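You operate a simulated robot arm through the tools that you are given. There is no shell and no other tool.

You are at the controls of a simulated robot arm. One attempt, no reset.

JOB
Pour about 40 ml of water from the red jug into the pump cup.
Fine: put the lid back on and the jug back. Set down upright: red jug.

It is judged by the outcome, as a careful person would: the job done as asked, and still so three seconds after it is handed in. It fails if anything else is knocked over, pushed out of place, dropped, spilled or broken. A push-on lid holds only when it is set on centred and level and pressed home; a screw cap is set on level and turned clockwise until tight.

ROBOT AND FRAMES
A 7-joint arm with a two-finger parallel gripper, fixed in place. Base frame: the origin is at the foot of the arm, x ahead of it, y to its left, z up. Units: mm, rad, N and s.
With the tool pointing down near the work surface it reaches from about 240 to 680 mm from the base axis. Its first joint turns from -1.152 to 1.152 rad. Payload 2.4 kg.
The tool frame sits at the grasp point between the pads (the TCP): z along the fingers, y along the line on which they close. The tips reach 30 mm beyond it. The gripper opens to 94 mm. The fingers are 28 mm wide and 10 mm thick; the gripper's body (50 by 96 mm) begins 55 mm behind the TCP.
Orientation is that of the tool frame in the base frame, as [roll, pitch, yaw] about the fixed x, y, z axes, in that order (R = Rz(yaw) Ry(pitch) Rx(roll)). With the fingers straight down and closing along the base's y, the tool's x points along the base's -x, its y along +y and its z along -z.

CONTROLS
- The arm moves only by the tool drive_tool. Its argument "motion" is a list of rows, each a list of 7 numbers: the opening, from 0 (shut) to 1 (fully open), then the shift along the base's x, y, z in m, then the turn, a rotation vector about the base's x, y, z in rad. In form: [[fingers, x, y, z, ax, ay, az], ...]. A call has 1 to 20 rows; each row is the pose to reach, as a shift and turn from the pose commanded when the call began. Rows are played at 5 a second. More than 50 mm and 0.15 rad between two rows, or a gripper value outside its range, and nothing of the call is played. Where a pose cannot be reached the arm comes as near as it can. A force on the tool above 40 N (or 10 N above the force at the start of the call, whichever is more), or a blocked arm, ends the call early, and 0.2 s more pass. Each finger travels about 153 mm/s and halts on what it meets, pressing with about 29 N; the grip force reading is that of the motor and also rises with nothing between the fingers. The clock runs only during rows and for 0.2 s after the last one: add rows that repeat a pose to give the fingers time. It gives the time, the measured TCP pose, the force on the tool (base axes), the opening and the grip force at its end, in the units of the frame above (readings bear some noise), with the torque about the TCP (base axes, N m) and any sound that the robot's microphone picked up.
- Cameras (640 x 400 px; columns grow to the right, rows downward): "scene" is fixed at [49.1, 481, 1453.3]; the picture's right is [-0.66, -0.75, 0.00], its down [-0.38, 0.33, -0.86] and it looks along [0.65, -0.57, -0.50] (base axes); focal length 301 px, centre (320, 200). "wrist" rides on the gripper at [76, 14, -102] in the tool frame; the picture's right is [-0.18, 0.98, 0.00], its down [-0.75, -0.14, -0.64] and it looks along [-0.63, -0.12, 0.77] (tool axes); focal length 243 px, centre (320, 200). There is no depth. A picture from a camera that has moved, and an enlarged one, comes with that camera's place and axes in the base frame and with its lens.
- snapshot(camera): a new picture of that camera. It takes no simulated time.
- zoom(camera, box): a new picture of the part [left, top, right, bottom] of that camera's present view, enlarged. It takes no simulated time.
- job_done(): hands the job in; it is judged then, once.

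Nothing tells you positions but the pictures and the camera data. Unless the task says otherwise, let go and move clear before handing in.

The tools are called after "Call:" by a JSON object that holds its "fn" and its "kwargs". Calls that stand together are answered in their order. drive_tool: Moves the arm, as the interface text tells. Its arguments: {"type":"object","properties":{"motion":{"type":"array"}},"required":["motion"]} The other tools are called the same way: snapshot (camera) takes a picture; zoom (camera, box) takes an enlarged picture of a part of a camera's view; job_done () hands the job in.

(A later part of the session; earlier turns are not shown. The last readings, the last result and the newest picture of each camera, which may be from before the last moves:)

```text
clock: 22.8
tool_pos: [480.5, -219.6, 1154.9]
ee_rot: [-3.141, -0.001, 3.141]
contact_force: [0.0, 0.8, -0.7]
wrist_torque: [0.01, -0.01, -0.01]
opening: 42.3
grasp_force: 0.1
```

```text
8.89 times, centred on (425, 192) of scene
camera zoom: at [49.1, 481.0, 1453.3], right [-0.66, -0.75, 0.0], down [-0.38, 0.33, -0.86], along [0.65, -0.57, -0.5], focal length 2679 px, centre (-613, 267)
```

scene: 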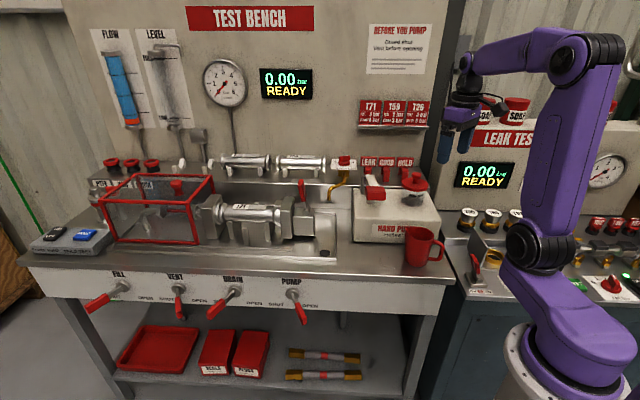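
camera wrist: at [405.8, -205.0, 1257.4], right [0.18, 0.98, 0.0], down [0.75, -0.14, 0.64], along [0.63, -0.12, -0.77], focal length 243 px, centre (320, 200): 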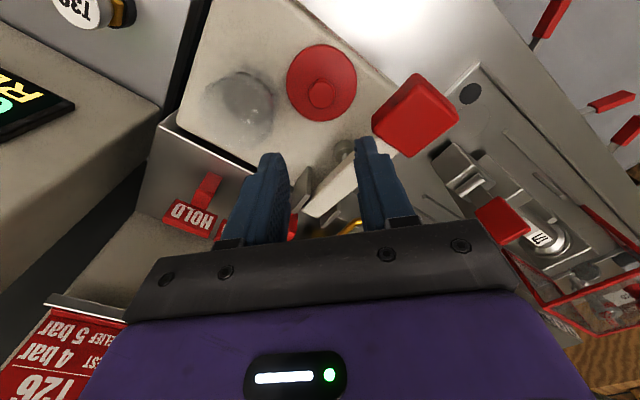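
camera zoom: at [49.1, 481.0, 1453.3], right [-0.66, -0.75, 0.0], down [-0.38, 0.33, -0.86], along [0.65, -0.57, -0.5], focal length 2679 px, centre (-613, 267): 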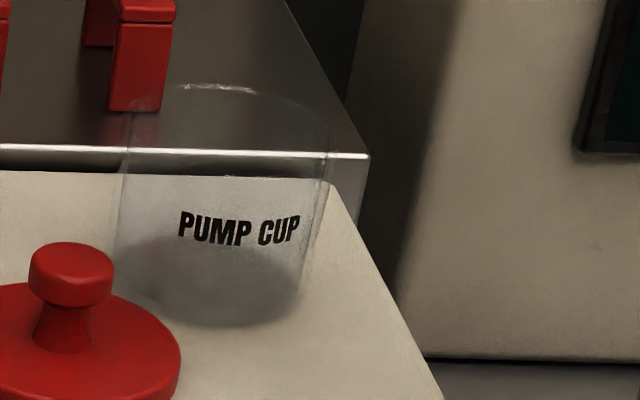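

The cup is empty and the lid is safely parked. Next I'll take the jug by its flanks, with the closing line across the spout–handle axis and the tool tilted about 30° from the handle side. First I'll move back and yaw by 18.5°.

Call:
{"fn": "drive_tool", "kwargs": {"motion": [[0.6, -0.035, 0.006, -0.005, 0, 0, 0.065], [0.8, -0.07, 0.012, -0.012, 0, 0, 0.13], [0.92, -0.105, 0.018, -0.02, 0, 0, 0.195], [0.92, -0.14, 0.023, -0.03, 0, 0, 0.26], [0.92, -0.175, 0.028, -0.04, 0, 0, 0.323], [0.92, -0.179, 0.028, -0.046, 0, 0, 0.323], [0.92, -0.179, 0.028, -0.046, 0, 0, 0.323], [0.92, -0.179, 0.028, -0.046, 0, 0, 0.323]]}}

Call:
{"fn": "snapshot", "kwargs": {"camera": "wrist"}}

Call:
{"fn": "zoom", "kwargs": {"camera": "wrist", "box": [240, 60, 440, 185]}}

```text
clock: 24.6
tool_pos: [305.2, -187.8, 1111.0]
ee_rot: [-3.141, 0.0, -2.819]
contact_force: [0.5, -0.6, -0.6]
wrist_torque: [-0.01, -0.01, 0.0]
opening: 86.6
grasp_force: 0.1
```

```text
taken
camera wrist: at [228.8, -198.5, 1214.4], right [-0.14, 0.99, 0.0], down [0.76, 0.11, 0.64], along [0.64, 0.09, -0.77], focal length 243 px, centre (320, 200)
```

wrist: 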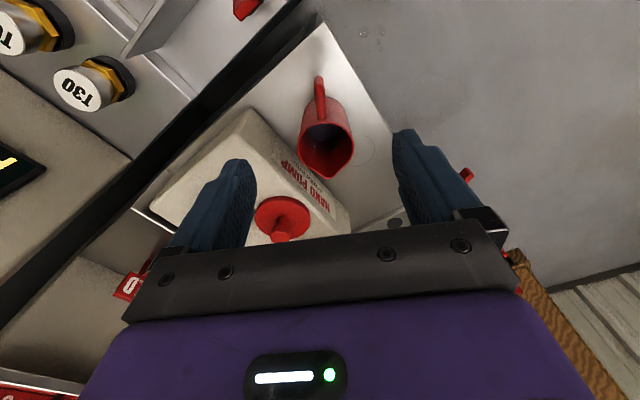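

```text
3.20 times, centred on (340, 122) of wrist
camera zoom: at [228.8, -198.5, 1214.4], right [-0.14, 0.99, 0.0], down [0.76, 0.11, 0.64], along [0.64, 0.09, -0.77], focal length 776 px, centre (256, 448)
```

zoom: 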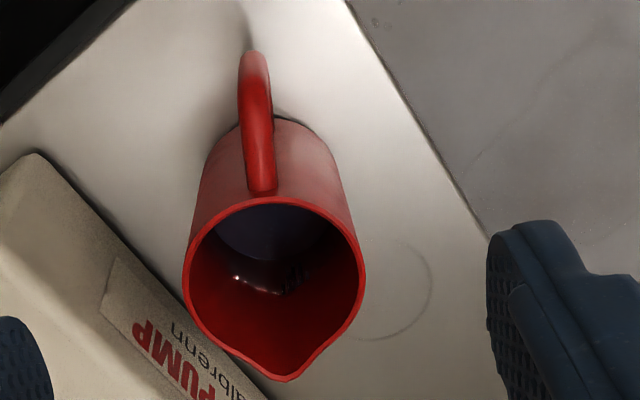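

The jug's axis is at about (360.5, -172.5) with the spout at azimuth ~16–18°, which matches the current yaw. I'll tilt the tool 30° about the closing axis and lower to the pre-grasp point behind and above the jug.

Call:
{"fn": "drive_tool", "kwargs": {"motion": [[0.92, 0, -0.001, -0.01, 0.0277, -0.0828, 0], [0.92, 0, -0.002, -0.02, 0.0554, -0.1656, 0], [0.92, -0.001, -0.003, -0.035, 0.0832, -0.2485, 0], [0.92, -0.001, -0.003, -0.05, 0.1109, -0.3313, 0], [0.92, -0.001, -0.003, -0.065, 0.1386, -0.4141, 0], [0.92, -0.001, -0.003, -0.08, 0.1663, -0.4969, 0], [0.92, -0.001, -0.003, -0.08, 0.1663, -0.4969, 0], [0.92, -0.001, -0.003, -0.08, 0.1663, -0.4969, 0], [0.92, -0.001, -0.003, -0.08, 0.1663, -0.4969, 0]]}}

Call:
{"fn": "snapshot", "kwargs": {"camera": "wrist"}}

Call:
{"fn": "snapshot", "kwargs": {"camera": "scene"}}

```text
clock: 26.6
tool_pos: [311.4, -199.3, 1035.4]
ee_rot: [3.14, 0.523, -2.819]
contact_force: [0.1, -0.2, -0.2]
wrist_torque: [0.0, 0.0, 0.02]
opening: 86.4
grasp_force: 0.0
out of reach, approached as far as the arm can: row 5, 6, 7, 8, 9
```

```text
taken
camera wrist: at [197.4, -222.5, 1087.4], right [-0.16, 0.98, 0.09], down [0.36, -0.03, 0.93], along [0.92, 0.18, -0.35], focal length 243 px, centre (320, 200)
```

wrist: 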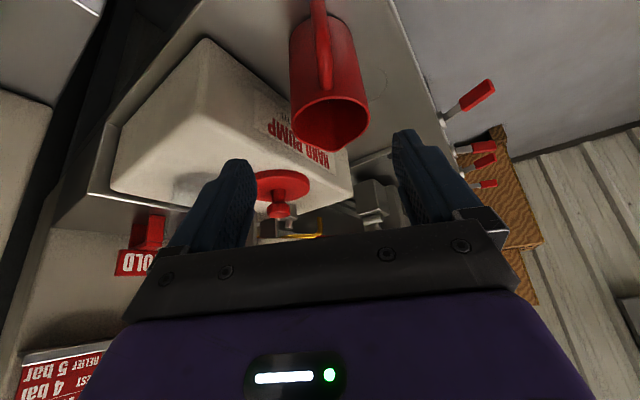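

```text
taken
```

scene: 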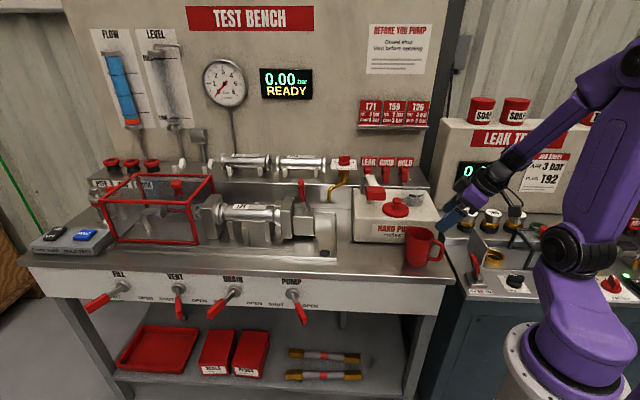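

At 30° tilt that standoff sits at the edge of the arm's reach. I'll use about 22° and come in closer above the jug.

Call:
{"fn": "drive_tool", "kwargs": {"motion": [[0.92, 0.012, 0.004, 0.0, -0.0148, 0.0443, 0], [0.92, 0.024, 0.008, -0.003, -0.0296, 0.0885, 0], [0.92, 0.036, 0.012, -0.01, -0.0444, 0.1328, 0], [0.92, 0.045, 0.016, -0.018, -0.0444, 0.1328, 0], [0.92, 0.045, 0.016, -0.018, -0.0444, 0.1328, 0], [0.92, 0.045, 0.016, -0.018, -0.0444, 0.1328, 0]]}}

Call:
{"fn": "snapshot", "kwargs": {"camera": "wrist"}}

Call:
{"fn": "zoom", "kwargs": {"camera": "scene", "box": [360, 170, 480, 270]}}

```text
clock: 28.0
tool_pos: [359.3, -182.8, 1017.9]
ee_rot: [-3.141, 0.384, -2.817]
contact_force: [-0.4, -0.2, -0.2]
wrist_torque: [-0.02, 0.0, -0.02]
opening: 86.7
grasp_force: 0.1
```

```text
taken
camera wrist: at [251.8, -203.5, 1086.2], right [-0.15, 0.99, 0.07], down [0.48, 0.01, 0.88], along [0.86, 0.16, -0.47], focal length 243 px, centre (320, 200)
```

wrist: 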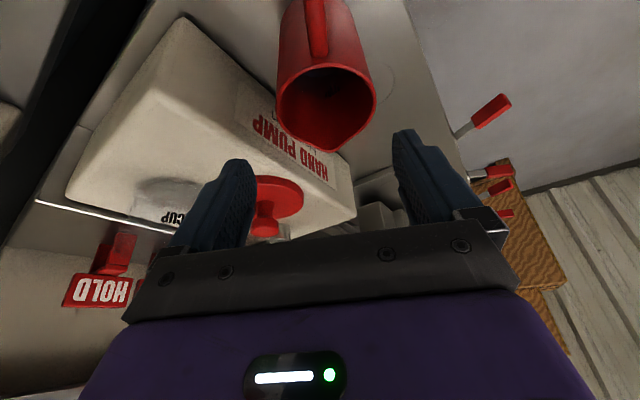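

```text
4.00 times, centred on (420, 220) of scene
camera zoom: at [49.1, 481.0, 1453.3], right [-0.66, -0.75, 0.0], down [-0.38, 0.33, -0.86], along [0.65, -0.57, -0.5], focal length 1206 px, centre (-80, 120)
```

zoom: 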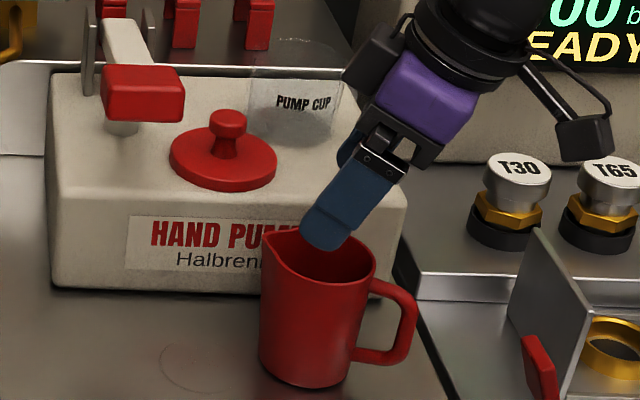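

The arm reached (359, -182.5, 1019) at 22° tilt. The jug centre is about 9 mm further along the closing direction, so I'll centre on it and descend around the jug.

Call:
{"fn": "drive_tool", "kwargs": {"motion": [[0.92, 0.0005, 0.005, 0, 0, 0, 0], [0.92, 0.001, 0.0095, 0, 0, 0, 0], [0.92, 0.001, 0.0095, -0.015, 0, 0, 0], [0.92, 0.001, 0.0095, -0.03, 0, 0, 0], [0.92, 0.001, 0.0095, -0.04, 0, 0, 0], [0.92, 0.001, 0.0095, -0.04, 0, 0, 0], [0.92, 0.001, 0.0095, -0.04, 0, 0, 0]]}}

Call:
{"fn": "snapshot", "kwargs": {"camera": "wrist"}}

Call:
{"fn": "zoom", "kwargs": {"camera": "scene", "box": [380, 190, 470, 280]}}

```text
clock: 29.6
tool_pos: [357.8, -174.2, 978.4]
ee_rot: [-3.141, 0.384, -2.819]
contact_force: [-0.3, 0.6, -0.1]
wrist_torque: [0.02, 0.02, 0.0]
opening: 86.6
grasp_force: 0.0
```

```text
taken
camera wrist: at [250.7, -195.0, 1045.1], right [-0.15, 0.99, 0.07], down [0.48, 0.01, 0.88], along [0.86, 0.16, -0.47], focal length 243 px, centre (320, 200)
```

wrist: 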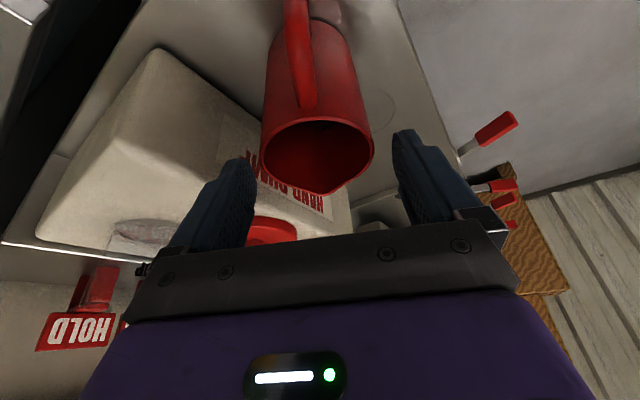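

```text
4.44 times, centred on (425, 235) of scene
camera zoom: at [49.1, 481.0, 1453.3], right [-0.66, -0.75, 0.0], down [-0.38, 0.33, -0.86], along [0.65, -0.57, -0.5], focal length 1340 px, centre (-147, 44)
```

zoom: 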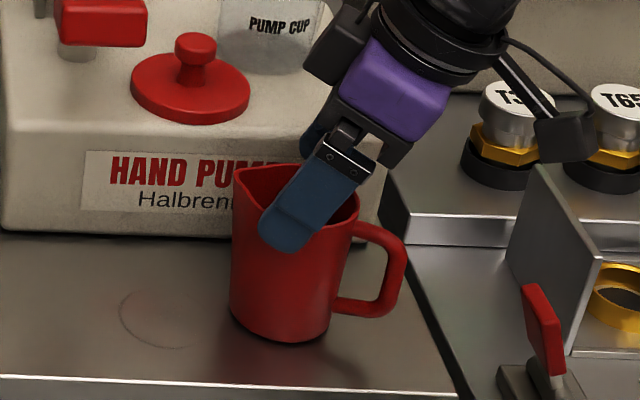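

The jug is centred between the fingers to within a millimetre. I'll descend the last 52 mm.

Call:
{"fn": "drive_tool", "kwargs": {"motion": [[0.92, 0, 0, -0.012, 0, 0, 0], [0.92, 0, 0, -0.024, 0, 0, 0], [0.92, 0, 0, -0.036, 0, 0, 0], [0.92, 0, 0, -0.046, 0, 0, 0], [0.92, 0, 0, -0.052, 0, 0, 0], [0.92, 0, 0, -0.052, 0, 0, 0], [0.92, 0, 0, -0.052, 0, 0, 0]]}}

Call:
{"fn": "snapshot", "kwargs": {"camera": "wrist"}}

Call:
{"fn": "zoom", "kwargs": {"camera": "scene", "box": [380, 190, 470, 280]}}

```text
clock: 31.2
tool_pos: [358.9, -172.3, 926.3]
ee_rot: [-3.141, 0.385, -2.82]
contact_force: [0.4, 0.2, 0.8]
wrist_torque: [0.01, -0.03, -0.03]
opening: 86.5
grasp_force: 0.1
```

```text
taken
camera wrist: at [250.2, -193.2, 993.6], right [-0.15, 0.99, 0.07], down [0.48, 0.01, 0.88], along [0.86, 0.16, -0.47], focal length 243 px, centre (320, 200)
```

wrist: 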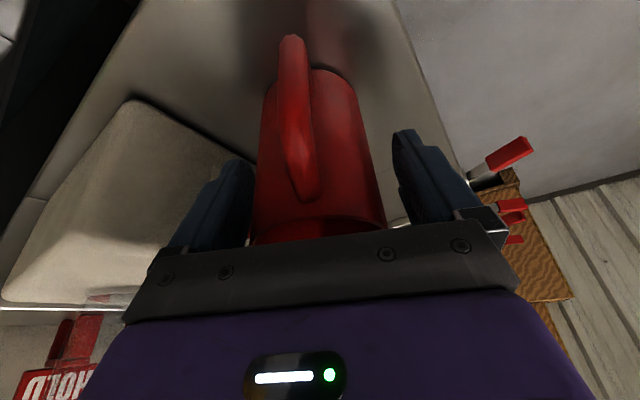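

```text
4.44 times, centred on (425, 235) of scene
camera zoom: at [49.1, 481.0, 1453.3], right [-0.66, -0.75, 0.0], down [-0.38, 0.33, -0.86], along [0.65, -0.57, -0.5], focal length 1340 px, centre (-147, 44)
```

zoom: 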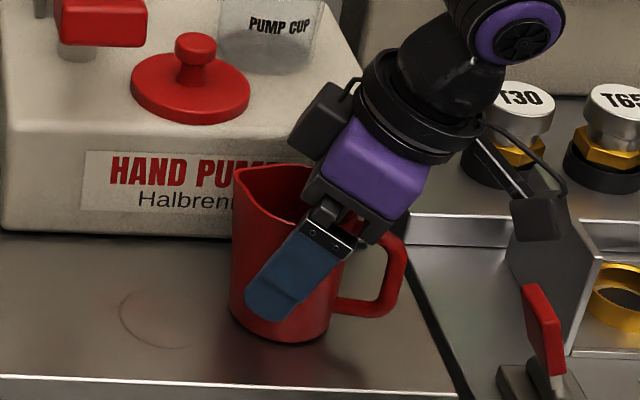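

The fingers straddle the jug on both flanks. I'll close gently.

Call:
{"fn": "drive_tool", "kwargs": {"motion": [[0.8, 0, 0, 0, 0, 0, 0], [0.7, 0, 0, 0, 0, 0, 0], [0.5, 0, 0, 0, 0, 0, 0], [0, 0, 0, 0, 0, 0, 0], [0, 0, 0, 0, 0, 0, 0]]}}

Call:
{"fn": "snapshot", "kwargs": {"camera": "wrist"}}

Call:
{"fn": "zoom", "kwargs": {"camera": "scene", "box": [380, 190, 470, 280]}}

```text
clock: 32.4
tool_pos: [357.4, -172.8, 926.1]
ee_rot: [-3.141, 0.386, -2.819]
contact_force: [0.7, -1.4, 2.9]
wrist_torque: [0.03, -0.02, -0.01]
opening: 70.8
grasp_force: 28.7
```

```text
taken
camera wrist: at [250.2, -193.3, 993.7], right [-0.15, 0.99, 0.07], down [0.48, 0.01, 0.88], along [0.86, 0.16, -0.47], focal length 243 px, centre (320, 200)
```

wrist: 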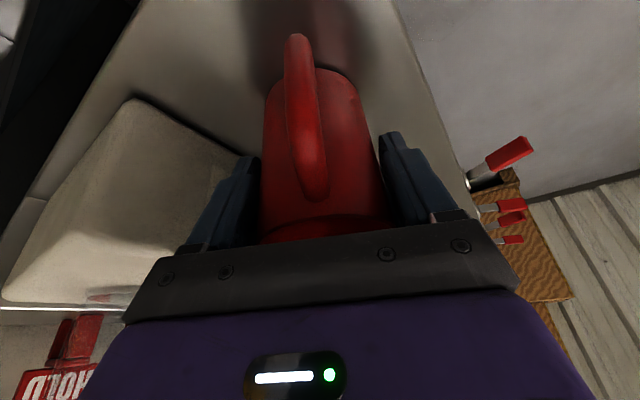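

```text
4.44 times, centred on (425, 235) of scene
camera zoom: at [49.1, 481.0, 1453.3], right [-0.66, -0.75, 0.0], down [-0.38, 0.33, -0.86], along [0.65, -0.57, -0.5], focal length 1340 px, centre (-147, 44)
```

zoom: 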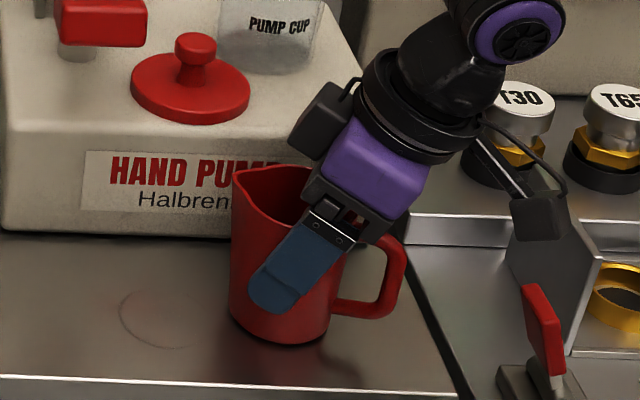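

The grip is firm, with a 70.8 mm opening and 29 N. I'll lift slowly a short distance and check.

Call:
{"fn": "drive_tool", "kwargs": {"motion": [[0, 0, 0, 0.004, 0, 0, 0], [0, 0, 0, 0.01, 0, 0, 0], [0, 0, 0, 0.018, 0, 0, 0], [0, 0, 0, 0.026, 0, 0, 0], [0, 0, 0, 0.034, 0, 0, 0], [0, 0, 0, 0.04, 0, 0, 0], [0, 0, 0, 0.04, 0, 0, 0], [0, 0, 0, 0.04, 0, 0, 0]]}}

Call:
{"fn": "zoom", "kwargs": {"camera": "scene", "box": [380, 180, 470, 270]}}

Call:
{"fn": "snapshot", "kwargs": {"camera": "wrist"}}

```text
clock: 34.2
tool_pos: [356.6, -173.7, 966.0]
ee_rot: [3.141, 0.383, -2.818]
contact_force: [0.1, 0.3, -1.4]
wrist_torque: [0.02, 0.01, 0.04]
opening: 70.9
grasp_force: 29.2
```

```text
4.44 times, centred on (425, 225) of scene
camera zoom: at [49.1, 481.0, 1453.3], right [-0.66, -0.75, 0.0], down [-0.38, 0.33, -0.86], along [0.65, -0.57, -0.5], focal length 1340 px, centre (-147, 89)
```

zoom: 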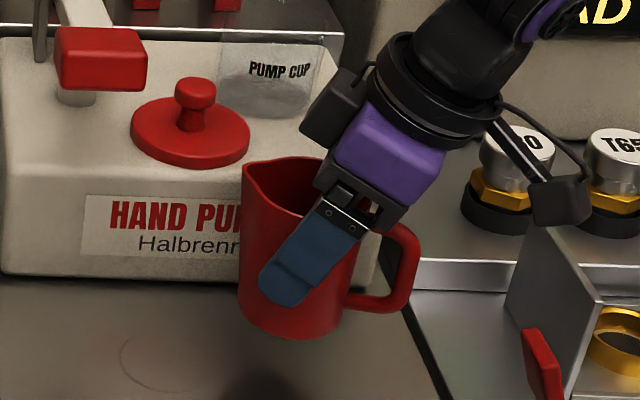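

```text
taken
camera wrist: at [250.4, -193.8, 1033.3], right [-0.15, 0.99, 0.07], down [0.48, 0.01, 0.88], along [0.86, 0.17, -0.47], focal length 243 px, centre (320, 200)
```

wrist: 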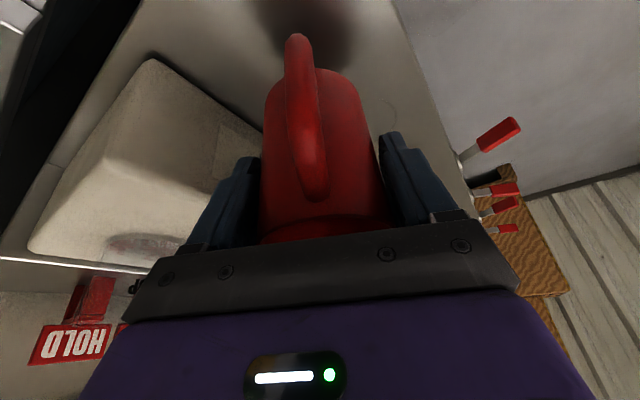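

The jug lifts level and stays firm. I'll raise it to clear the cup and carry it upright to the right-front of the pump cup, with the spout facing the cup.

Call:
{"fn": "drive_tool", "kwargs": {"motion": [[0, 0, 0, 0.008, 0, 0, 0], [0, 0, 0, 0.02, 0, 0, 0], [0, 0, 0, 0.035, 0, 0, 0], [0, 0, 0, 0.05, 0, 0, 0], [0, 0, 0, 0.065, 0, 0, 0], [0, 0, 0, 0.08, 0, 0, 0], [0, 0.002, -0.006, 0.095, 0, 0, 0], [0, 0.005, -0.016, 0.108, 0, 0, 0], [0, 0.009, -0.03, 0.117, 0, 0, 0], [0, 0.014, -0.045, 0.122, 0, 0, 0], [0, 0.019, -0.06, 0.122, 0, 0, 0], [0, 0.024, -0.075, 0.122, 0, 0, 0], [0, 0.029, -0.091, 0.122, 0, 0, 0], [0, 0.034, -0.107, 0.122, 0, 0, 0], [0, 0.038, -0.122, 0.122, 0, 0, 0], [0, 0.042, -0.135, 0.122, 0, 0, 0], [0, 0.046, -0.146, 0.122, 0, 0, 0], [0, 0.048, -0.152, 0.122, 0, 0, 0], [0, 0.048, -0.152, 0.122, 0, 0, 0], [0, 0.048, -0.152, 0.122, 0, 0, 0]]}}

Call:
{"fn": "zoom", "kwargs": {"camera": "scene", "box": [360, 120, 480, 220]}}

Call:
{"fn": "snapshot", "kwargs": {"camera": "wrist"}}

Call:
{"fn": "snapshot", "kwargs": {"camera": "scene"}}

```text
clock: 38.4
tool_pos: [406.6, -326.9, 1089.8]
ee_rot: [3.14, 0.385, -2.819]
contact_force: [-0.4, 0.1, -1.2]
wrist_torque: [0.01, 0.0, -0.02]
opening: 70.9
grasp_force: 29.4
```

```text
4.00 times, centred on (420, 170) of scene
camera zoom: at [49.1, 481.0, 1453.3], right [-0.66, -0.75, 0.0], down [-0.38, 0.33, -0.86], along [0.65, -0.57, -0.5], focal length 1206 px, centre (-80, 320)
```

zoom: 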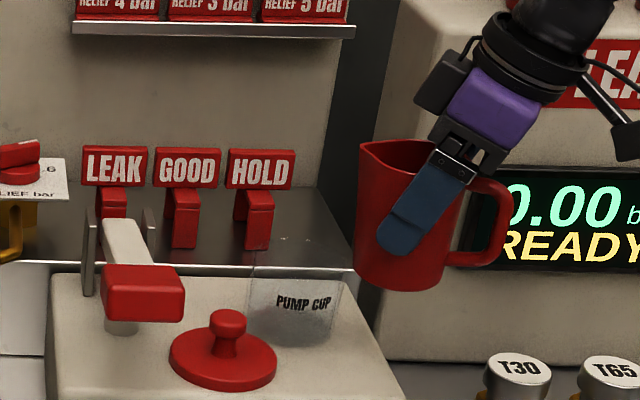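

```text
taken
camera wrist: at [298.4, -347.9, 1156.4], right [-0.15, 0.99, 0.07], down [0.48, 0.01, 0.88], along [0.86, 0.16, -0.47], focal length 243 px, centre (320, 200)
```

wrist: 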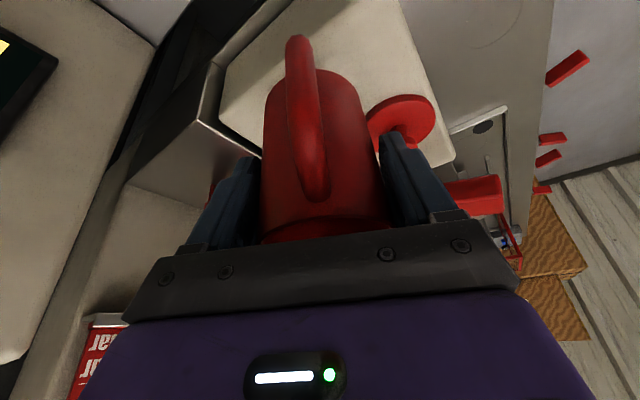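

```text
taken
```

scene: 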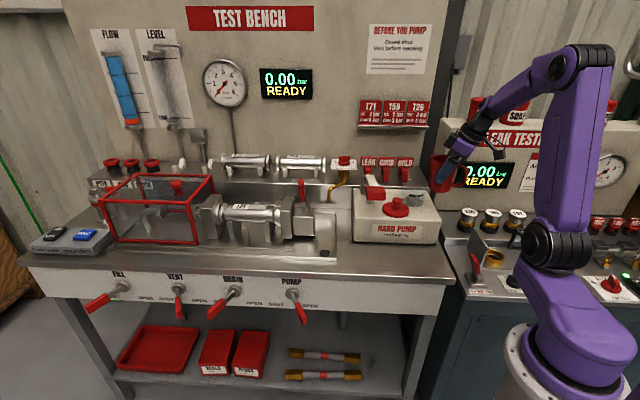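

The jug is upright near the cup with its lip about where I predicted. I'll now tilt to 33°, which should be below the pouring angle, turning about the closing axis with the TCP held in place.

Call:
{"fn": "drive_tool", "kwargs": {"motion": [[0, 0, 0, 0, -0.0095, 0.0284, 0], [0, 0, 0, 0, -0.0254, 0.0759, 0], [0, 0, 0, 0, -0.0444, 0.1328, 0], [0, 0, 0, 0, -0.0635, 0.1897, 0], [0, 0, 0, 0, -0.0825, 0.2466, 0], [0, 0, 0, 0, -0.1016, 0.3035, 0], [0, 0, 0, 0, -0.1206, 0.3604, 0], [0, 0, 0, 0, -0.1397, 0.4173, 0], [0, 0, 0, 0, -0.1587, 0.4742, 0], [0, 0, 0, 0, -0.173, 0.5168, 0], [0, 0, 0, 0, -0.1828, 0.5462, 0], [0, 0, 0, 0, -0.1828, 0.5462, 0], [0, 0, 0, 0, -0.1828, 0.5462, 0]]}}

Call:
{"fn": "zoom", "kwargs": {"camera": "scene", "box": [360, 120, 480, 220]}}

Call:
{"fn": "snapshot", "kwargs": {"camera": "wrist"}}

```text
clock: 41.2
tool_pos: [405.5, -326.7, 1088.5]
ee_rot: [-3.141, -0.192, -2.819]
contact_force: [-0.8, 0.3, -2.1]
wrist_torque: [0.0, -0.01, 0.01]
opening: 70.6
grasp_force: 29.7
```

```text
4.00 times, centred on (420, 170) of scene
camera zoom: at [49.1, 481.0, 1453.3], right [-0.66, -0.75, 0.0], down [-0.38, 0.33, -0.86], along [0.65, -0.57, -0.5], focal length 1206 px, centre (-80, 320)
```

zoom: 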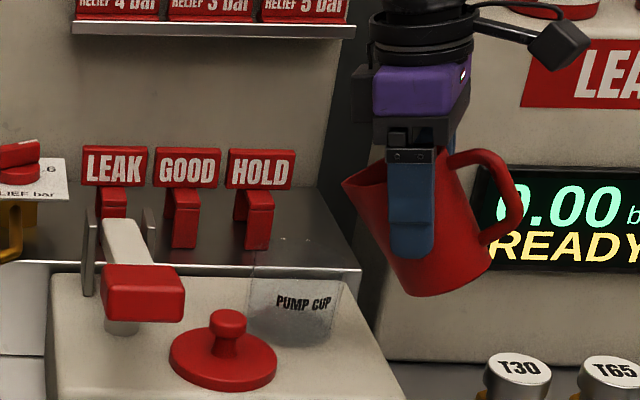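

```text
taken
camera wrist: at [349.5, -330.3, 1204.6], right [-0.14, 0.99, -0.04], down [0.86, 0.14, 0.49], along [0.49, 0.04, -0.87], focal length 243 px, centre (320, 200)
```

wrist: 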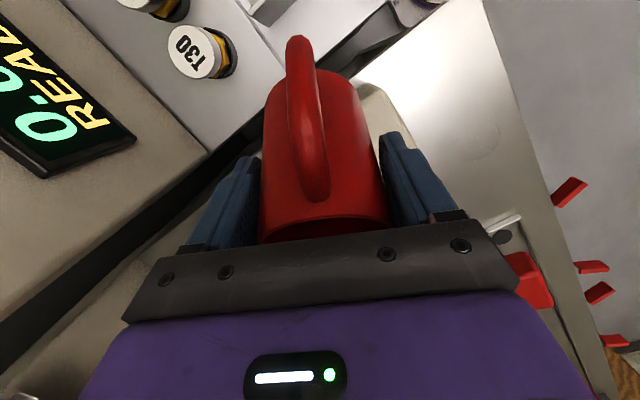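

The tilt is 33° and nothing has spilled. I'll bring the lip over the cup, a little short of centre and about 35 mm above the rim, and ease the tilt to 42°.

Call:
{"fn": "drive_tool", "kwargs": {"motion": [[0, 0.003, 0.001, -0.006, 0, 0, 0], [0, 0.006, 0.002, -0.013, 0, 0, 0], [0, 0.009, 0.003, -0.02, 0, 0, 0], [0, 0.0115, 0.0042, -0.025, -0.0125, 0.0372, 0], [0, 0.0121, 0.0044, -0.028, -0.0249, 0.0745, 0], [0, 0.0121, 0.0044, -0.028, -0.0374, 0.1117, 0], [0, 0.0121, 0.0044, -0.028, -0.0498, 0.1489, 0], [0, 0.0121, 0.0044, -0.028, -0.0498, 0.1489, 0], [0, 0.0121, 0.0044, -0.028, -0.0498, 0.1489, 0]]}}

Call:
{"fn": "zoom", "kwargs": {"camera": "scene", "box": [380, 130, 470, 220]}}

Call:
{"fn": "snapshot", "kwargs": {"camera": "wrist"}}

```text
clock: 43.2
tool_pos: [417.7, -320.8, 1061.5]
ee_rot: [3.141, -0.35, -2.819]
contact_force: [-0.1, 0.1, -1.7]
wrist_torque: [-0.01, -0.04, -0.02]
opening: 71.0
grasp_force: 29.4
```

```text
4.44 times, centred on (425, 175) of scene
camera zoom: at [49.1, 481.0, 1453.3], right [-0.66, -0.75, 0.0], down [-0.38, 0.33, -0.86], along [0.65, -0.57, -0.5], focal length 1340 px, centre (-147, 311)
```

zoom: 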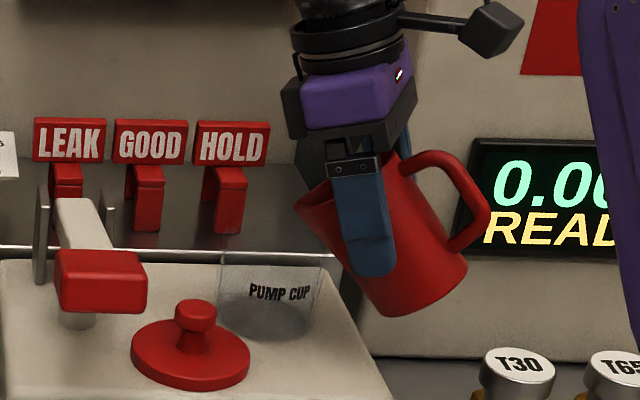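

```text
taken
camera wrist: at [380.0, -319.0, 1183.8], right [-0.15, 0.99, -0.06], down [0.92, 0.16, 0.35], along [0.35, -0.01, -0.94], focal length 243 px, centre (320, 200)
```

wrist: 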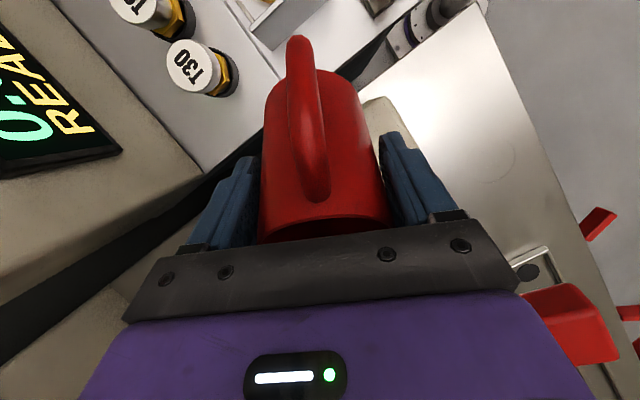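

The lip is over the cup near its centre and no water is flowing at 42°. I'll tilt in small steps from here, checking after each.

Call:
{"fn": "drive_tool", "kwargs": {"motion": [[0, 0.0002, 0.0001, 0, -0.0055, 0.0166, 0], [0, 0.0004, 0.0001, 0, -0.0111, 0.0331, 0], [0, 0.0006, 0.0002, 0, -0.0166, 0.0497, 0], [0, 0.0006, 0.0002, 0, -0.0166, 0.0497, 0], [0, 0.0006, 0.0002, 0, -0.0166, 0.0497, 0]]}}

Call:
{"fn": "zoom", "kwargs": {"camera": "scene", "box": [400, 160, 450, 215]}}

```text
clock: 44.4
tool_pos: [420.2, -321.1, 1060.9]
ee_rot: [-3.141, -0.403, -2.818]
contact_force: [-0.1, 0.2, -1.9]
wrist_torque: [0.03, -0.05, 0.0]
opening: 70.7
grasp_force: 29.0
```

```text
7.27 times, centred on (425, 188) of scene
camera zoom: at [49.1, 481.0, 1453.3], right [-0.66, -0.75, 0.0], down [-0.38, 0.33, -0.86], along [0.65, -0.57, -0.5], focal length 2192 px, centre (-444, 291)
```

zoom: 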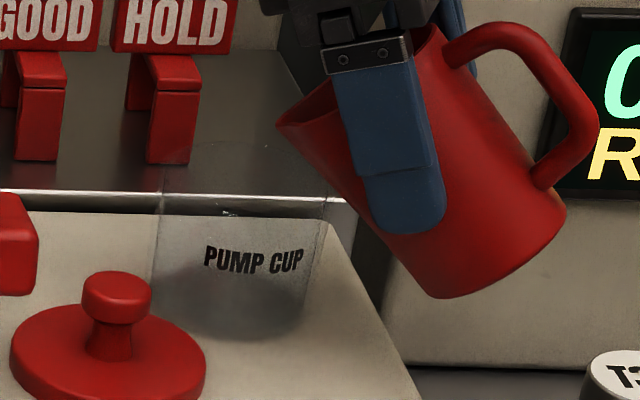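

Call:
{"fn": "drive_tool", "kwargs": {"motion": [[0, 0.0002, 0.0001, 0, -0.0046, 0.0138, 0], [0, 0.0004, 0.0001, 0, -0.0092, 0.0276, 0], [0, 0.0006, 0.0002, 0, -0.0138, 0.0414, 0], [0, 0.0006, 0.0002, 0, -0.0138, 0.0414, 0], [0, 0.0006, 0.0002, 0, -0.0138, 0.0414, 0]]}}

Call:
{"fn": "zoom", "kwargs": {"camera": "scene", "box": [400, 160, 450, 215]}}

```text
clock: 45.6
tool_pos: [418.6, -321.1, 1061.8]
ee_rot: [3.141, -0.445, -2.819]
contact_force: [0.0, -0.1, -1.4]
wrist_torque: [0.0, -0.05, 0.01]
opening: 70.9
grasp_force: 29.1
```

```text
7.27 times, centred on (425, 188) of scene
camera zoom: at [49.1, 481.0, 1453.3], right [-0.66, -0.75, 0.0], down [-0.38, 0.33, -0.86], along [0.65, -0.57, -0.5], focal length 2192 px, centre (-444, 291)
```

zoom: 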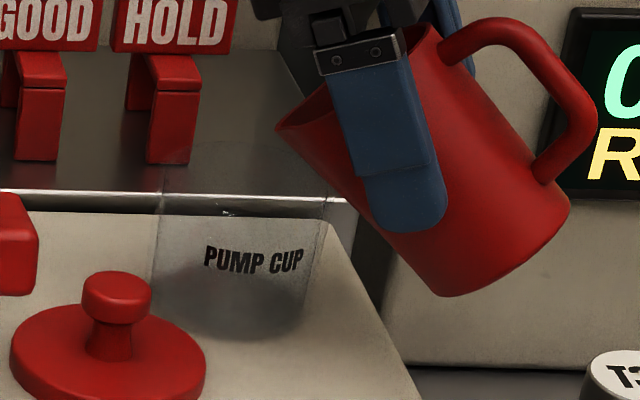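

Call:
{"fn": "drive_tool", "kwargs": {"motion": [[0, 0.0003, 0.0001, 0.0005, -0.0046, 0.0138, 0], [0, 0.0006, 0.0002, 0.001, -0.0092, 0.0276, 0], [0, 0.0009, 0.0003, 0.0015, -0.0138, 0.0414, 0], [0, 0.0009, 0.0003, 0.0015, -0.0138, 0.0414, 0], [0, 0.0009, 0.0003, 0.0015, -0.0138, 0.0414, 0]]}}

Call:
{"fn": "zoom", "kwargs": {"camera": "scene", "box": [400, 160, 450, 215]}}

```text
clock: 46.8
tool_pos: [418.8, -322.0, 1063.1]
ee_rot: [3.14, -0.488, -2.818]
contact_force: [-0.1, 0.4, -1.4]
wrist_torque: [0.03, -0.04, 0.04]
opening: 70.8
grasp_force: 29.2
```

```text
7.27 times, centred on (425, 188) of scene
camera zoom: at [49.1, 481.0, 1453.3], right [-0.66, -0.75, 0.0], down [-0.38, 0.33, -0.86], along [0.65, -0.57, -0.5], focal length 2192 px, centre (-444, 291)
```

zoom: 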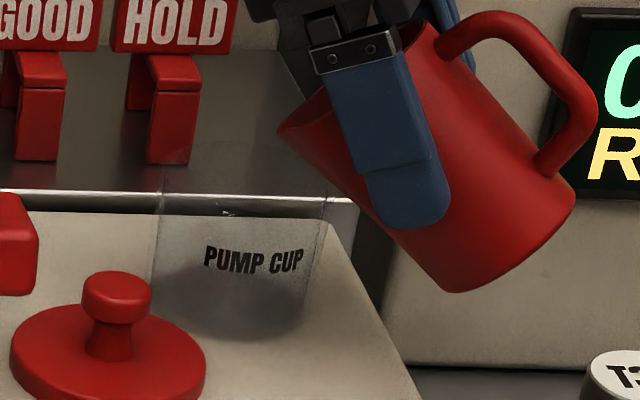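

Call:
{"fn": "drive_tool", "kwargs": {"motion": [[0, 0.0003, 0.0001, 0.0007, -0.0037, 0.0111, 0], [0, 0.0006, 0.0002, 0.0014, -0.0074, 0.0221, 0], [0, 0.0009, 0.0003, 0.0021, -0.0111, 0.0331, 0], [0, 0.0009, 0.0003, 0.0021, -0.0111, 0.0331, 0], [0, 0.0009, 0.0003, 0.0021, -0.0111, 0.0331, 0]]}}

Call:
{"fn": "zoom", "kwargs": {"camera": "scene", "box": [400, 160, 450, 215]}}

```text
clock: 48.0
tool_pos: [420.0, -320.2, 1064.5]
ee_rot: [-3.141, -0.523, -2.817]
contact_force: [-0.5, -0.3, -1.5]
wrist_torque: [0.0, -0.03, -0.04]
opening: 70.9
grasp_force: 29.7
```

```text
7.27 times, centred on (425, 188) of scene
camera zoom: at [49.1, 481.0, 1453.3], right [-0.66, -0.75, 0.0], down [-0.38, 0.33, -0.86], along [0.65, -0.57, -0.5], focal length 2192 px, centre (-444, 291)
```

zoom: 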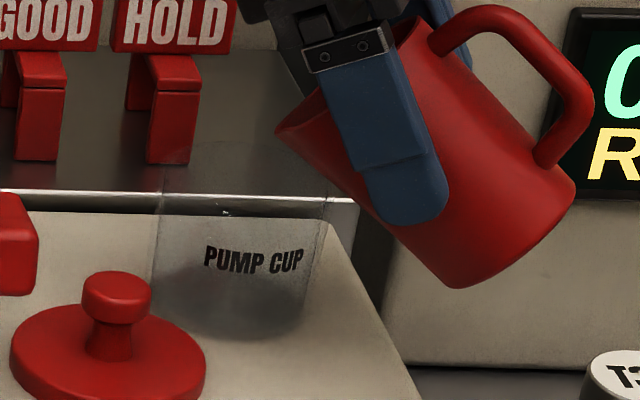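

Call:
{"fn": "drive_tool", "kwargs": {"motion": [[0, 0.0003, 0.0001, 0.0007, -0.0037, 0.0111, 0], [0, 0.0006, 0.0002, 0.0014, -0.0074, 0.0221, 0], [0, 0.0009, 0.0003, 0.0021, -0.0111, 0.0331, 0], [0, 0.0009, 0.0003, 0.0021, -0.0111, 0.0331, 0], [0, 0.0009, 0.0003, 0.0021, -0.0111, 0.0331, 0]]}}

Call:
{"fn": "zoom", "kwargs": {"camera": "scene", "box": [400, 160, 450, 215]}}

```text
clock: 49.2
tool_pos: [422.6, -320.2, 1065.8]
ee_rot: [3.141, -0.558, -2.819]
contact_force: [0.2, 0.6, -1.4]
wrist_torque: [0.03, -0.06, 0.01]
opening: 70.8
grasp_force: 29.1
```

```text
7.27 times, centred on (425, 188) of scene
camera zoom: at [49.1, 481.0, 1453.3], right [-0.66, -0.75, 0.0], down [-0.38, 0.33, -0.86], along [0.65, -0.57, -0.5], focal length 2192 px, centre (-444, 291)
```

zoom: 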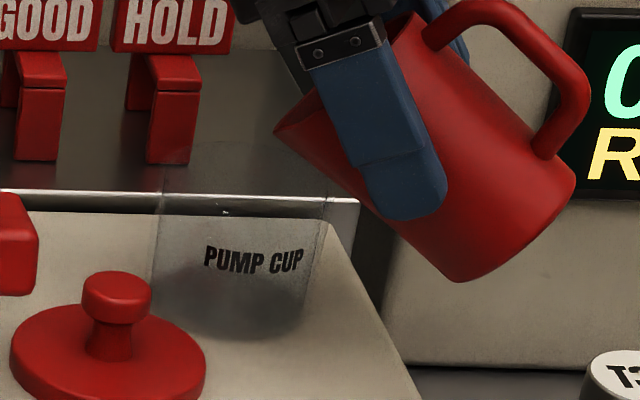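

Call:
{"fn": "drive_tool", "kwargs": {"motion": [[0, 0.0002, 0.0001, 0.0008, -0.0037, 0.0111, 0], [0, 0.0004, 0.0002, 0.0016, -0.0074, 0.0221, 0], [0, 0.0006, 0.0003, 0.0021, -0.0111, 0.0331, 0], [0, 0.0006, 0.0003, 0.0021, -0.0111, 0.0331, 0]]}}

Call:
{"fn": "zoom", "kwargs": {"camera": "scene", "box": [400, 160, 450, 215]}}

```text
clock: 50.2
tool_pos: [422.9, -318.9, 1068.3]
ee_rot: [-3.141, -0.592, -2.819]
contact_force: [0.9, 0.4, -1.4]
wrist_torque: [-0.02, 0.01, 0.02]
opening: 70.9
grasp_force: 28.7
```

```text
7.27 times, centred on (425, 188) of scene
camera zoom: at [49.1, 481.0, 1453.3], right [-0.66, -0.75, 0.0], down [-0.38, 0.33, -0.86], along [0.65, -0.57, -0.5], focal length 2192 px, centre (-444, 291)
```

zoom: 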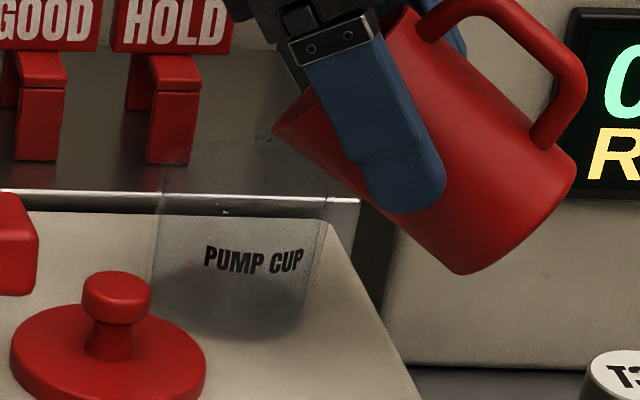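

A first droplet is leaving the lip at about 56°. The stream carries forward, so I'll back the jug off about 7 mm and hold to watch the flow.

Call:
{"fn": "drive_tool", "kwargs": {"motion": [[0, -0.0035, -0.0012, 0, 0, 0, 0], [0, -0.0065, -0.0021, 0, 0, 0, 0], [0, -0.0065, -0.0021, 0, 0, 0, 0]]}}

Call:
{"fn": "zoom", "kwargs": {"camera": "scene", "box": [400, 160, 450, 215]}}

```text
clock: 51.0
tool_pos: [415.7, -321.8, 1069.8]
ee_rot: [-3.141, -0.593, -2.819]
contact_force: [-0.5, -0.6, -1.2]
wrist_torque: [-0.01, -0.02, 0.0]
opening: 70.7
grasp_force: 28.8
```

```text
7.27 times, centred on (425, 188) of scene
camera zoom: at [49.1, 481.0, 1453.3], right [-0.66, -0.75, 0.0], down [-0.38, 0.33, -0.86], along [0.65, -0.57, -0.5], focal length 2192 px, centre (-444, 291)
```

zoom: 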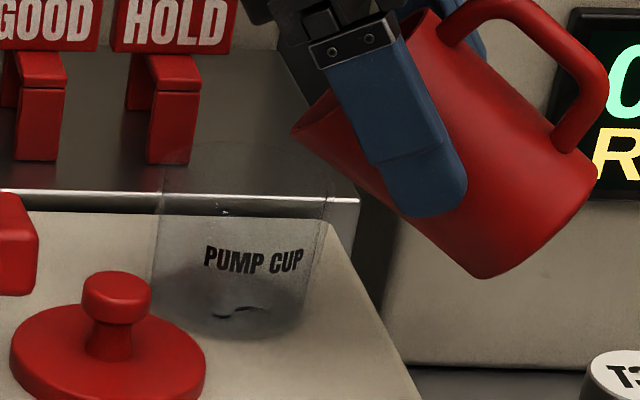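

Water has landed inside the cup. I'll continue in small tilt steps.

Call:
{"fn": "drive_tool", "kwargs": {"motion": [[0, 0.0003, 0.0001, 0.0008, -0.0042, 0.0124, 0], [0, 0.0006, 0.0002, 0.0016, -0.0083, 0.0248, 0], [0, 0.0006, 0.0002, 0.0016, -0.0083, 0.0248, 0]]}}

Call:
{"fn": "zoom", "kwargs": {"camera": "scene", "box": [400, 160, 450, 215]}}

```text
clock: 51.8
tool_pos: [417.2, -321.3, 1071.7]
ee_rot: [-3.141, -0.621, -2.818]
contact_force: [0.0, 0.3, 0.0]
wrist_torque: [0.07, -0.04, -0.02]
opening: 70.9
grasp_force: 28.9
```

```text
7.27 times, centred on (425, 188) of scene
camera zoom: at [49.1, 481.0, 1453.3], right [-0.66, -0.75, 0.0], down [-0.38, 0.33, -0.86], along [0.65, -0.57, -0.5], focal length 2192 px, centre (-444, 291)
```

zoom: 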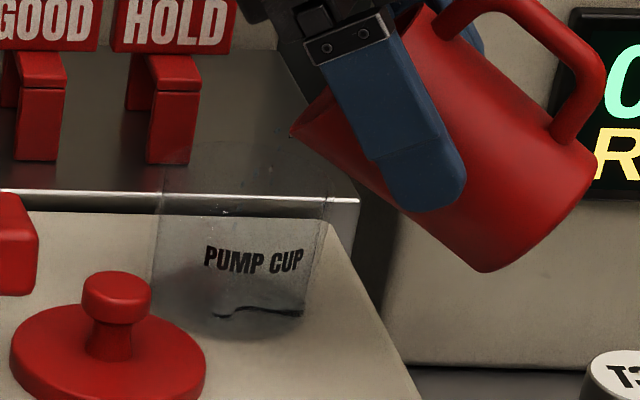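

Call:
{"fn": "drive_tool", "kwargs": {"motion": [[0, 0.0003, 0.0001, 0.0007, -0.0042, 0.0124, 0], [0, 0.0006, 0.0002, 0.0014, -0.0083, 0.0248, 0], [0, 0.0006, 0.0002, 0.0014, -0.0083, 0.0248, 0], [0, 0.0006, 0.0002, 0.0014, -0.0083, 0.0248, 0]]}}

Call:
{"fn": "zoom", "kwargs": {"camera": "scene", "box": [405, 165, 445, 210]}}

```text
clock: 52.8
tool_pos: [417.8, -321.8, 1071.5]
ee_rot: [-3.141, -0.644, -2.819]
contact_force: [0.4, 0.0, -1.0]
wrist_torque: [0.04, -0.05, 0.03]
opening: 70.7
grasp_force: 28.9
```

```text
8.89 times, centred on (425, 188) of scene
camera zoom: at [49.1, 481.0, 1453.3], right [-0.66, -0.75, 0.0], down [-0.38, 0.33, -0.86], along [0.65, -0.57, -0.5], focal length 2679 px, centre (-613, 311)
```

zoom: 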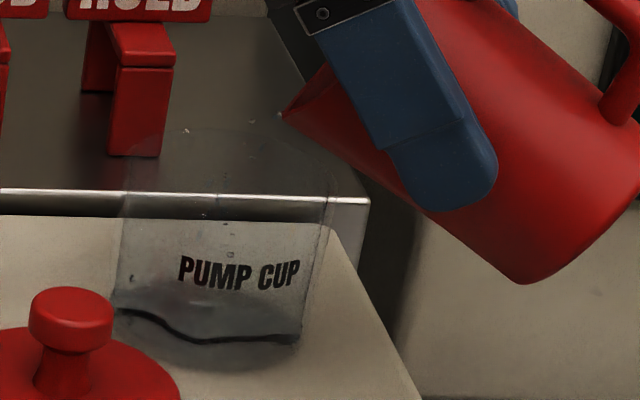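

A noticeable amount has gone in. I'll tilt back to stop the flow and read the settled level.

Call:
{"fn": "drive_tool", "kwargs": {"motion": [[0, -0.0005, -0.0002, -0.002, 0.0166, -0.0497, 0], [0, -0.001, -0.0004, -0.004, 0.0333, -0.0993, 0], [0, -0.001, -0.0004, -0.004, 0.0499, -0.149, 0], [0, -0.001, -0.0004, -0.004, 0.0499, -0.149, 0], [0, -0.001, -0.0004, -0.004, 0.0499, -0.149, 0], [0, -0.001, -0.0004, -0.004, 0.0499, -0.149, 0]]}}

Call:
{"fn": "zoom", "kwargs": {"camera": "scene", "box": [405, 165, 445, 210]}}

Call:
{"fn": "snapshot", "kwargs": {"camera": "scene"}}

```text
clock: 54.2
tool_pos: [416.5, -323.0, 1066.0]
ee_rot: [3.14, -0.49, -2.821]
contact_force: [0.3, 0.7, -2.5]
wrist_torque: [-0.01, -0.07, 0.0]
opening: 70.8
grasp_force: 29.2
```

```text
8.89 times, centred on (425, 188) of scene
camera zoom: at [49.1, 481.0, 1453.3], right [-0.66, -0.75, 0.0], down [-0.38, 0.33, -0.86], along [0.65, -0.57, -0.5], focal length 2679 px, centre (-613, 311)
```

zoom: 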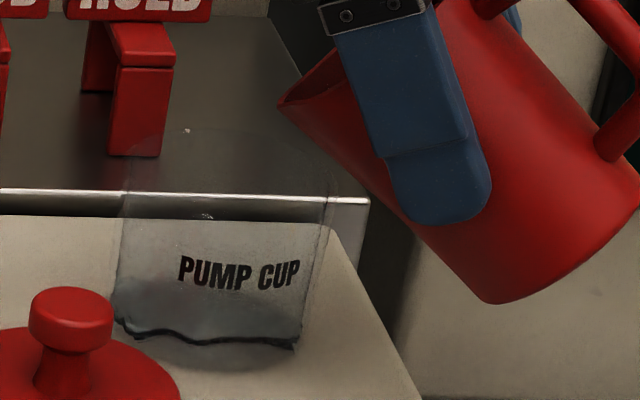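

```text
taken
```

scene: 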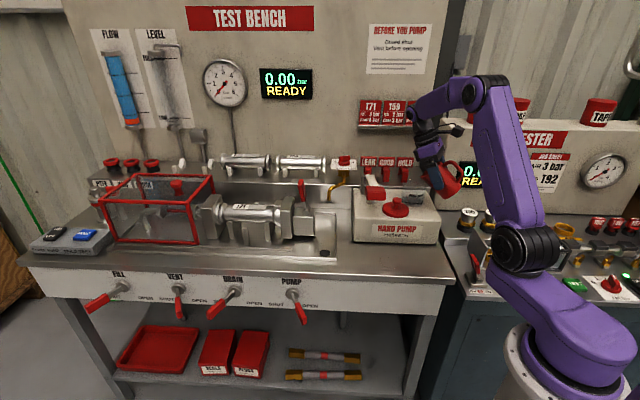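

The flow has stopped. I'll zoom in on the cup to judge the volume.

Call:
{"fn": "zoom", "kwargs": {"camera": "scene", "box": [410, 185, 440, 210]}}

Call:
{"fn": "snapshot", "kwargs": {"camera": "wrist"}}

```text
16.00 times, centred on (425, 198) of scene
camera zoom: at [49.1, 481.0, 1453.3], right [-0.66, -0.75, 0.0], down [-0.38, 0.33, -0.86], along [0.65, -0.57, -0.5], focal length 4822 px, centre (-1360, 240)
```

zoom: 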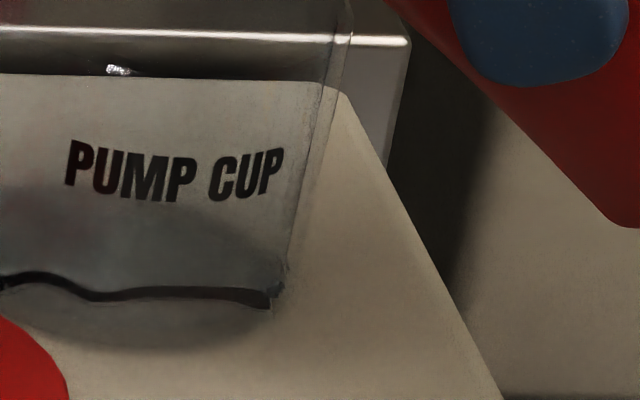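

```text
taken
camera wrist: at [394.9, -314.2, 1194.6], right [-0.16, 0.98, -0.09], down [0.96, 0.17, 0.21], along [0.22, -0.05, -0.97], focal length 243 px, centre (320, 200)
```

wrist: 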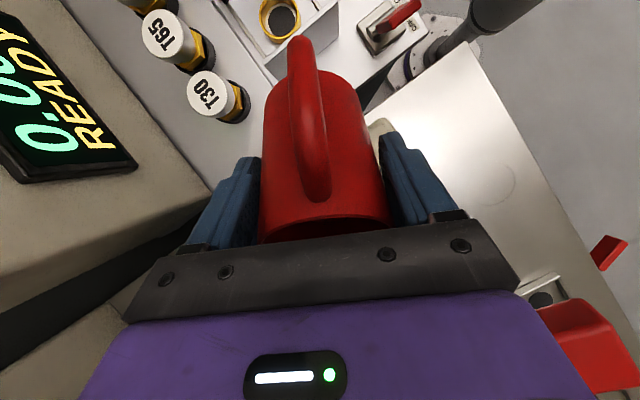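

The line across the cup is hard to interpret from this angle. I'll bring the jug upright over the cup, so any drip still falls in, and then shift sideways so the wrist camera can look down into it.

Call:
{"fn": "drive_tool", "kwargs": {"motion": [[0, 0, 0, 0.006, 0.0222, -0.0665, 0], [0, 0, 0, 0.014, 0.0476, -0.1422, 0], [0, 0, 0, 0.022, 0.0762, -0.2276, 0], [0, 0, 0, 0.03, 0.1047, -0.3129, 0], [0, 0, 0, 0.036, 0.1333, -0.3983, 0], [0, 0, 0, 0.042, 0.1619, -0.4836, 0], [0, 0, 0, 0.046, 0.1904, -0.569, 0], [0, 0, 0, 0.048, 0.219, -0.6543, 0], [0, 0, 0, 0.05, 0.2475, -0.7397, 0], [0, 0, 0, 0.05, 0.2666, -0.7966, 0], [0, 0, 0, 0.05, 0.278, -0.8307, 0], [0, 0, 0, 0.05, 0.278, -0.8307, 0], [0, 0, 0, 0.05, 0.278, -0.8307, 0]]}}

Call:
{"fn": "zoom", "kwargs": {"camera": "scene", "box": [400, 150, 450, 215]}}

```text
clock: 57.0
tool_pos: [415.8, -321.9, 1118.1]
ee_rot: [-3.141, 0.389, -2.818]
contact_force: [0.5, -0.6, -1.8]
wrist_torque: [-0.01, 0.03, 0.02]
opening: 70.6
grasp_force: 29.1
```

```text
6.15 times, centred on (425, 182) of scene
camera zoom: at [49.1, 481.0, 1453.3], right [-0.66, -0.75, 0.0], down [-0.38, 0.33, -0.86], along [0.65, -0.57, -0.5], focal length 1855 px, centre (-326, 308)
```

zoom: 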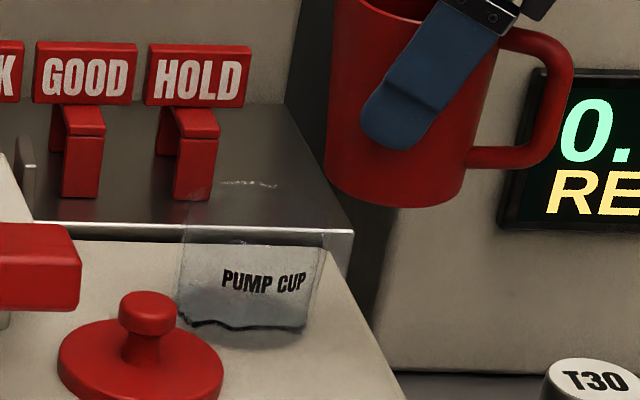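

Call:
{"fn": "drive_tool", "kwargs": {"motion": [[0, -0.003, 0.006, 0.002, 0, 0, 0], [0, -0.005, 0.018, 0.004, 0, 0, 0], [0, -0.006, 0.032, 0.005, 0, 0, 0], [0, -0.005, 0.046, 0.005, 0, 0, 0], [0, -0.003, 0.06, 0.005, 0, 0, 0], [0, 0, 0.074, 0.005, 0, 0, 0], [0, 0.002, 0.088, 0.005, 0, 0, 0], [0, 0.004, 0.1, 0.004, 0, 0, 0], [0, 0.006, 0.109, 0.002, 0, 0, 0], [0, 0.006, 0.113, 0, 0, 0, 0], [0, 0.006, 0.113, 0, 0, 0, 0], [0, 0.006, 0.113, 0, 0, 0, 0]]}}

Call:
{"fn": "snapshot", "kwargs": {"camera": "wrist"}}

Call:
{"fn": "zoom", "kwargs": {"camera": "wrist", "box": [130, 50, 270, 150]}}

```text
clock: 59.6
tool_pos: [423.1, -207.9, 1119.1]
ee_rot: [3.141, 0.388, -2.819]
contact_force: [0.6, 1.3, -1.2]
wrist_torque: [-0.03, 0.0, 0.02]
opening: 70.7
grasp_force: 28.7
```

```text
taken
camera wrist: at [315.2, -229.2, 1185.0], right [-0.15, 0.99, 0.07], down [0.48, 0.01, 0.88], along [0.87, 0.17, -0.47], focal length 243 px, centre (320, 200)
```

wrist: 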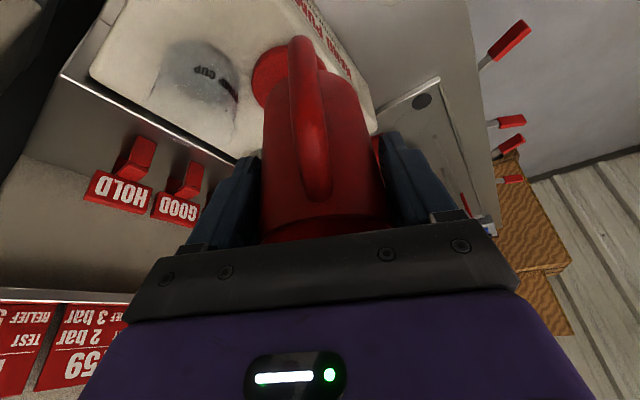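

```text
4.00 times, centred on (200, 100) of wrist
camera zoom: at [315.2, -229.2, 1185.0], right [-0.15, 0.99, 0.07], down [0.48, 0.01, 0.88], along [0.87, 0.17, -0.47], focal length 970 px, centre (800, 600)
```

zoom: 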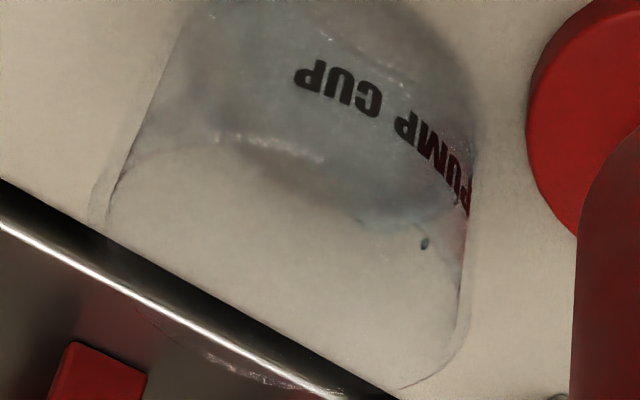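

Call:
{"fn": "zoom", "kwargs": {"camera": "wrist", "box": [150, 25, 260, 155]}}

Call:
{"fn": "zoom", "kwargs": {"camera": "scene", "box": [405, 180, 445, 210]}}

```text
3.08 times, centred on (205, 90) of wrist
camera zoom: at [315.2, -229.2, 1185.0], right [-0.15, 0.99, 0.07], down [0.48, 0.01, 0.88], along [0.87, 0.17, -0.47], focal length 746 px, centre (674, 538)
```

zoom: 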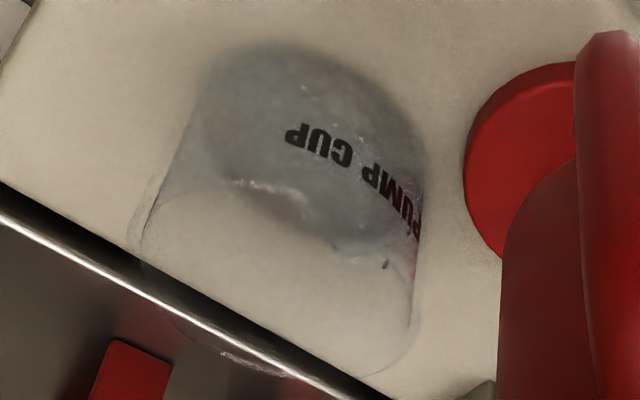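

```text
13.33 times, centred on (425, 195) of scene
camera zoom: at [49.1, 481.0, 1453.3], right [-0.66, -0.75, 0.0], down [-0.38, 0.33, -0.86], along [0.65, -0.57, -0.5], focal length 4019 px, centre (-1080, 267)
```

zoom: 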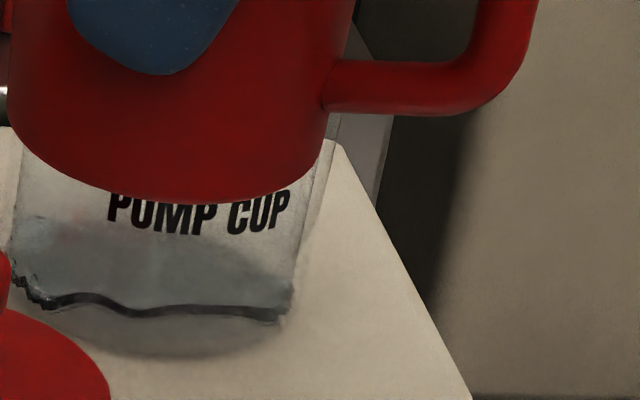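

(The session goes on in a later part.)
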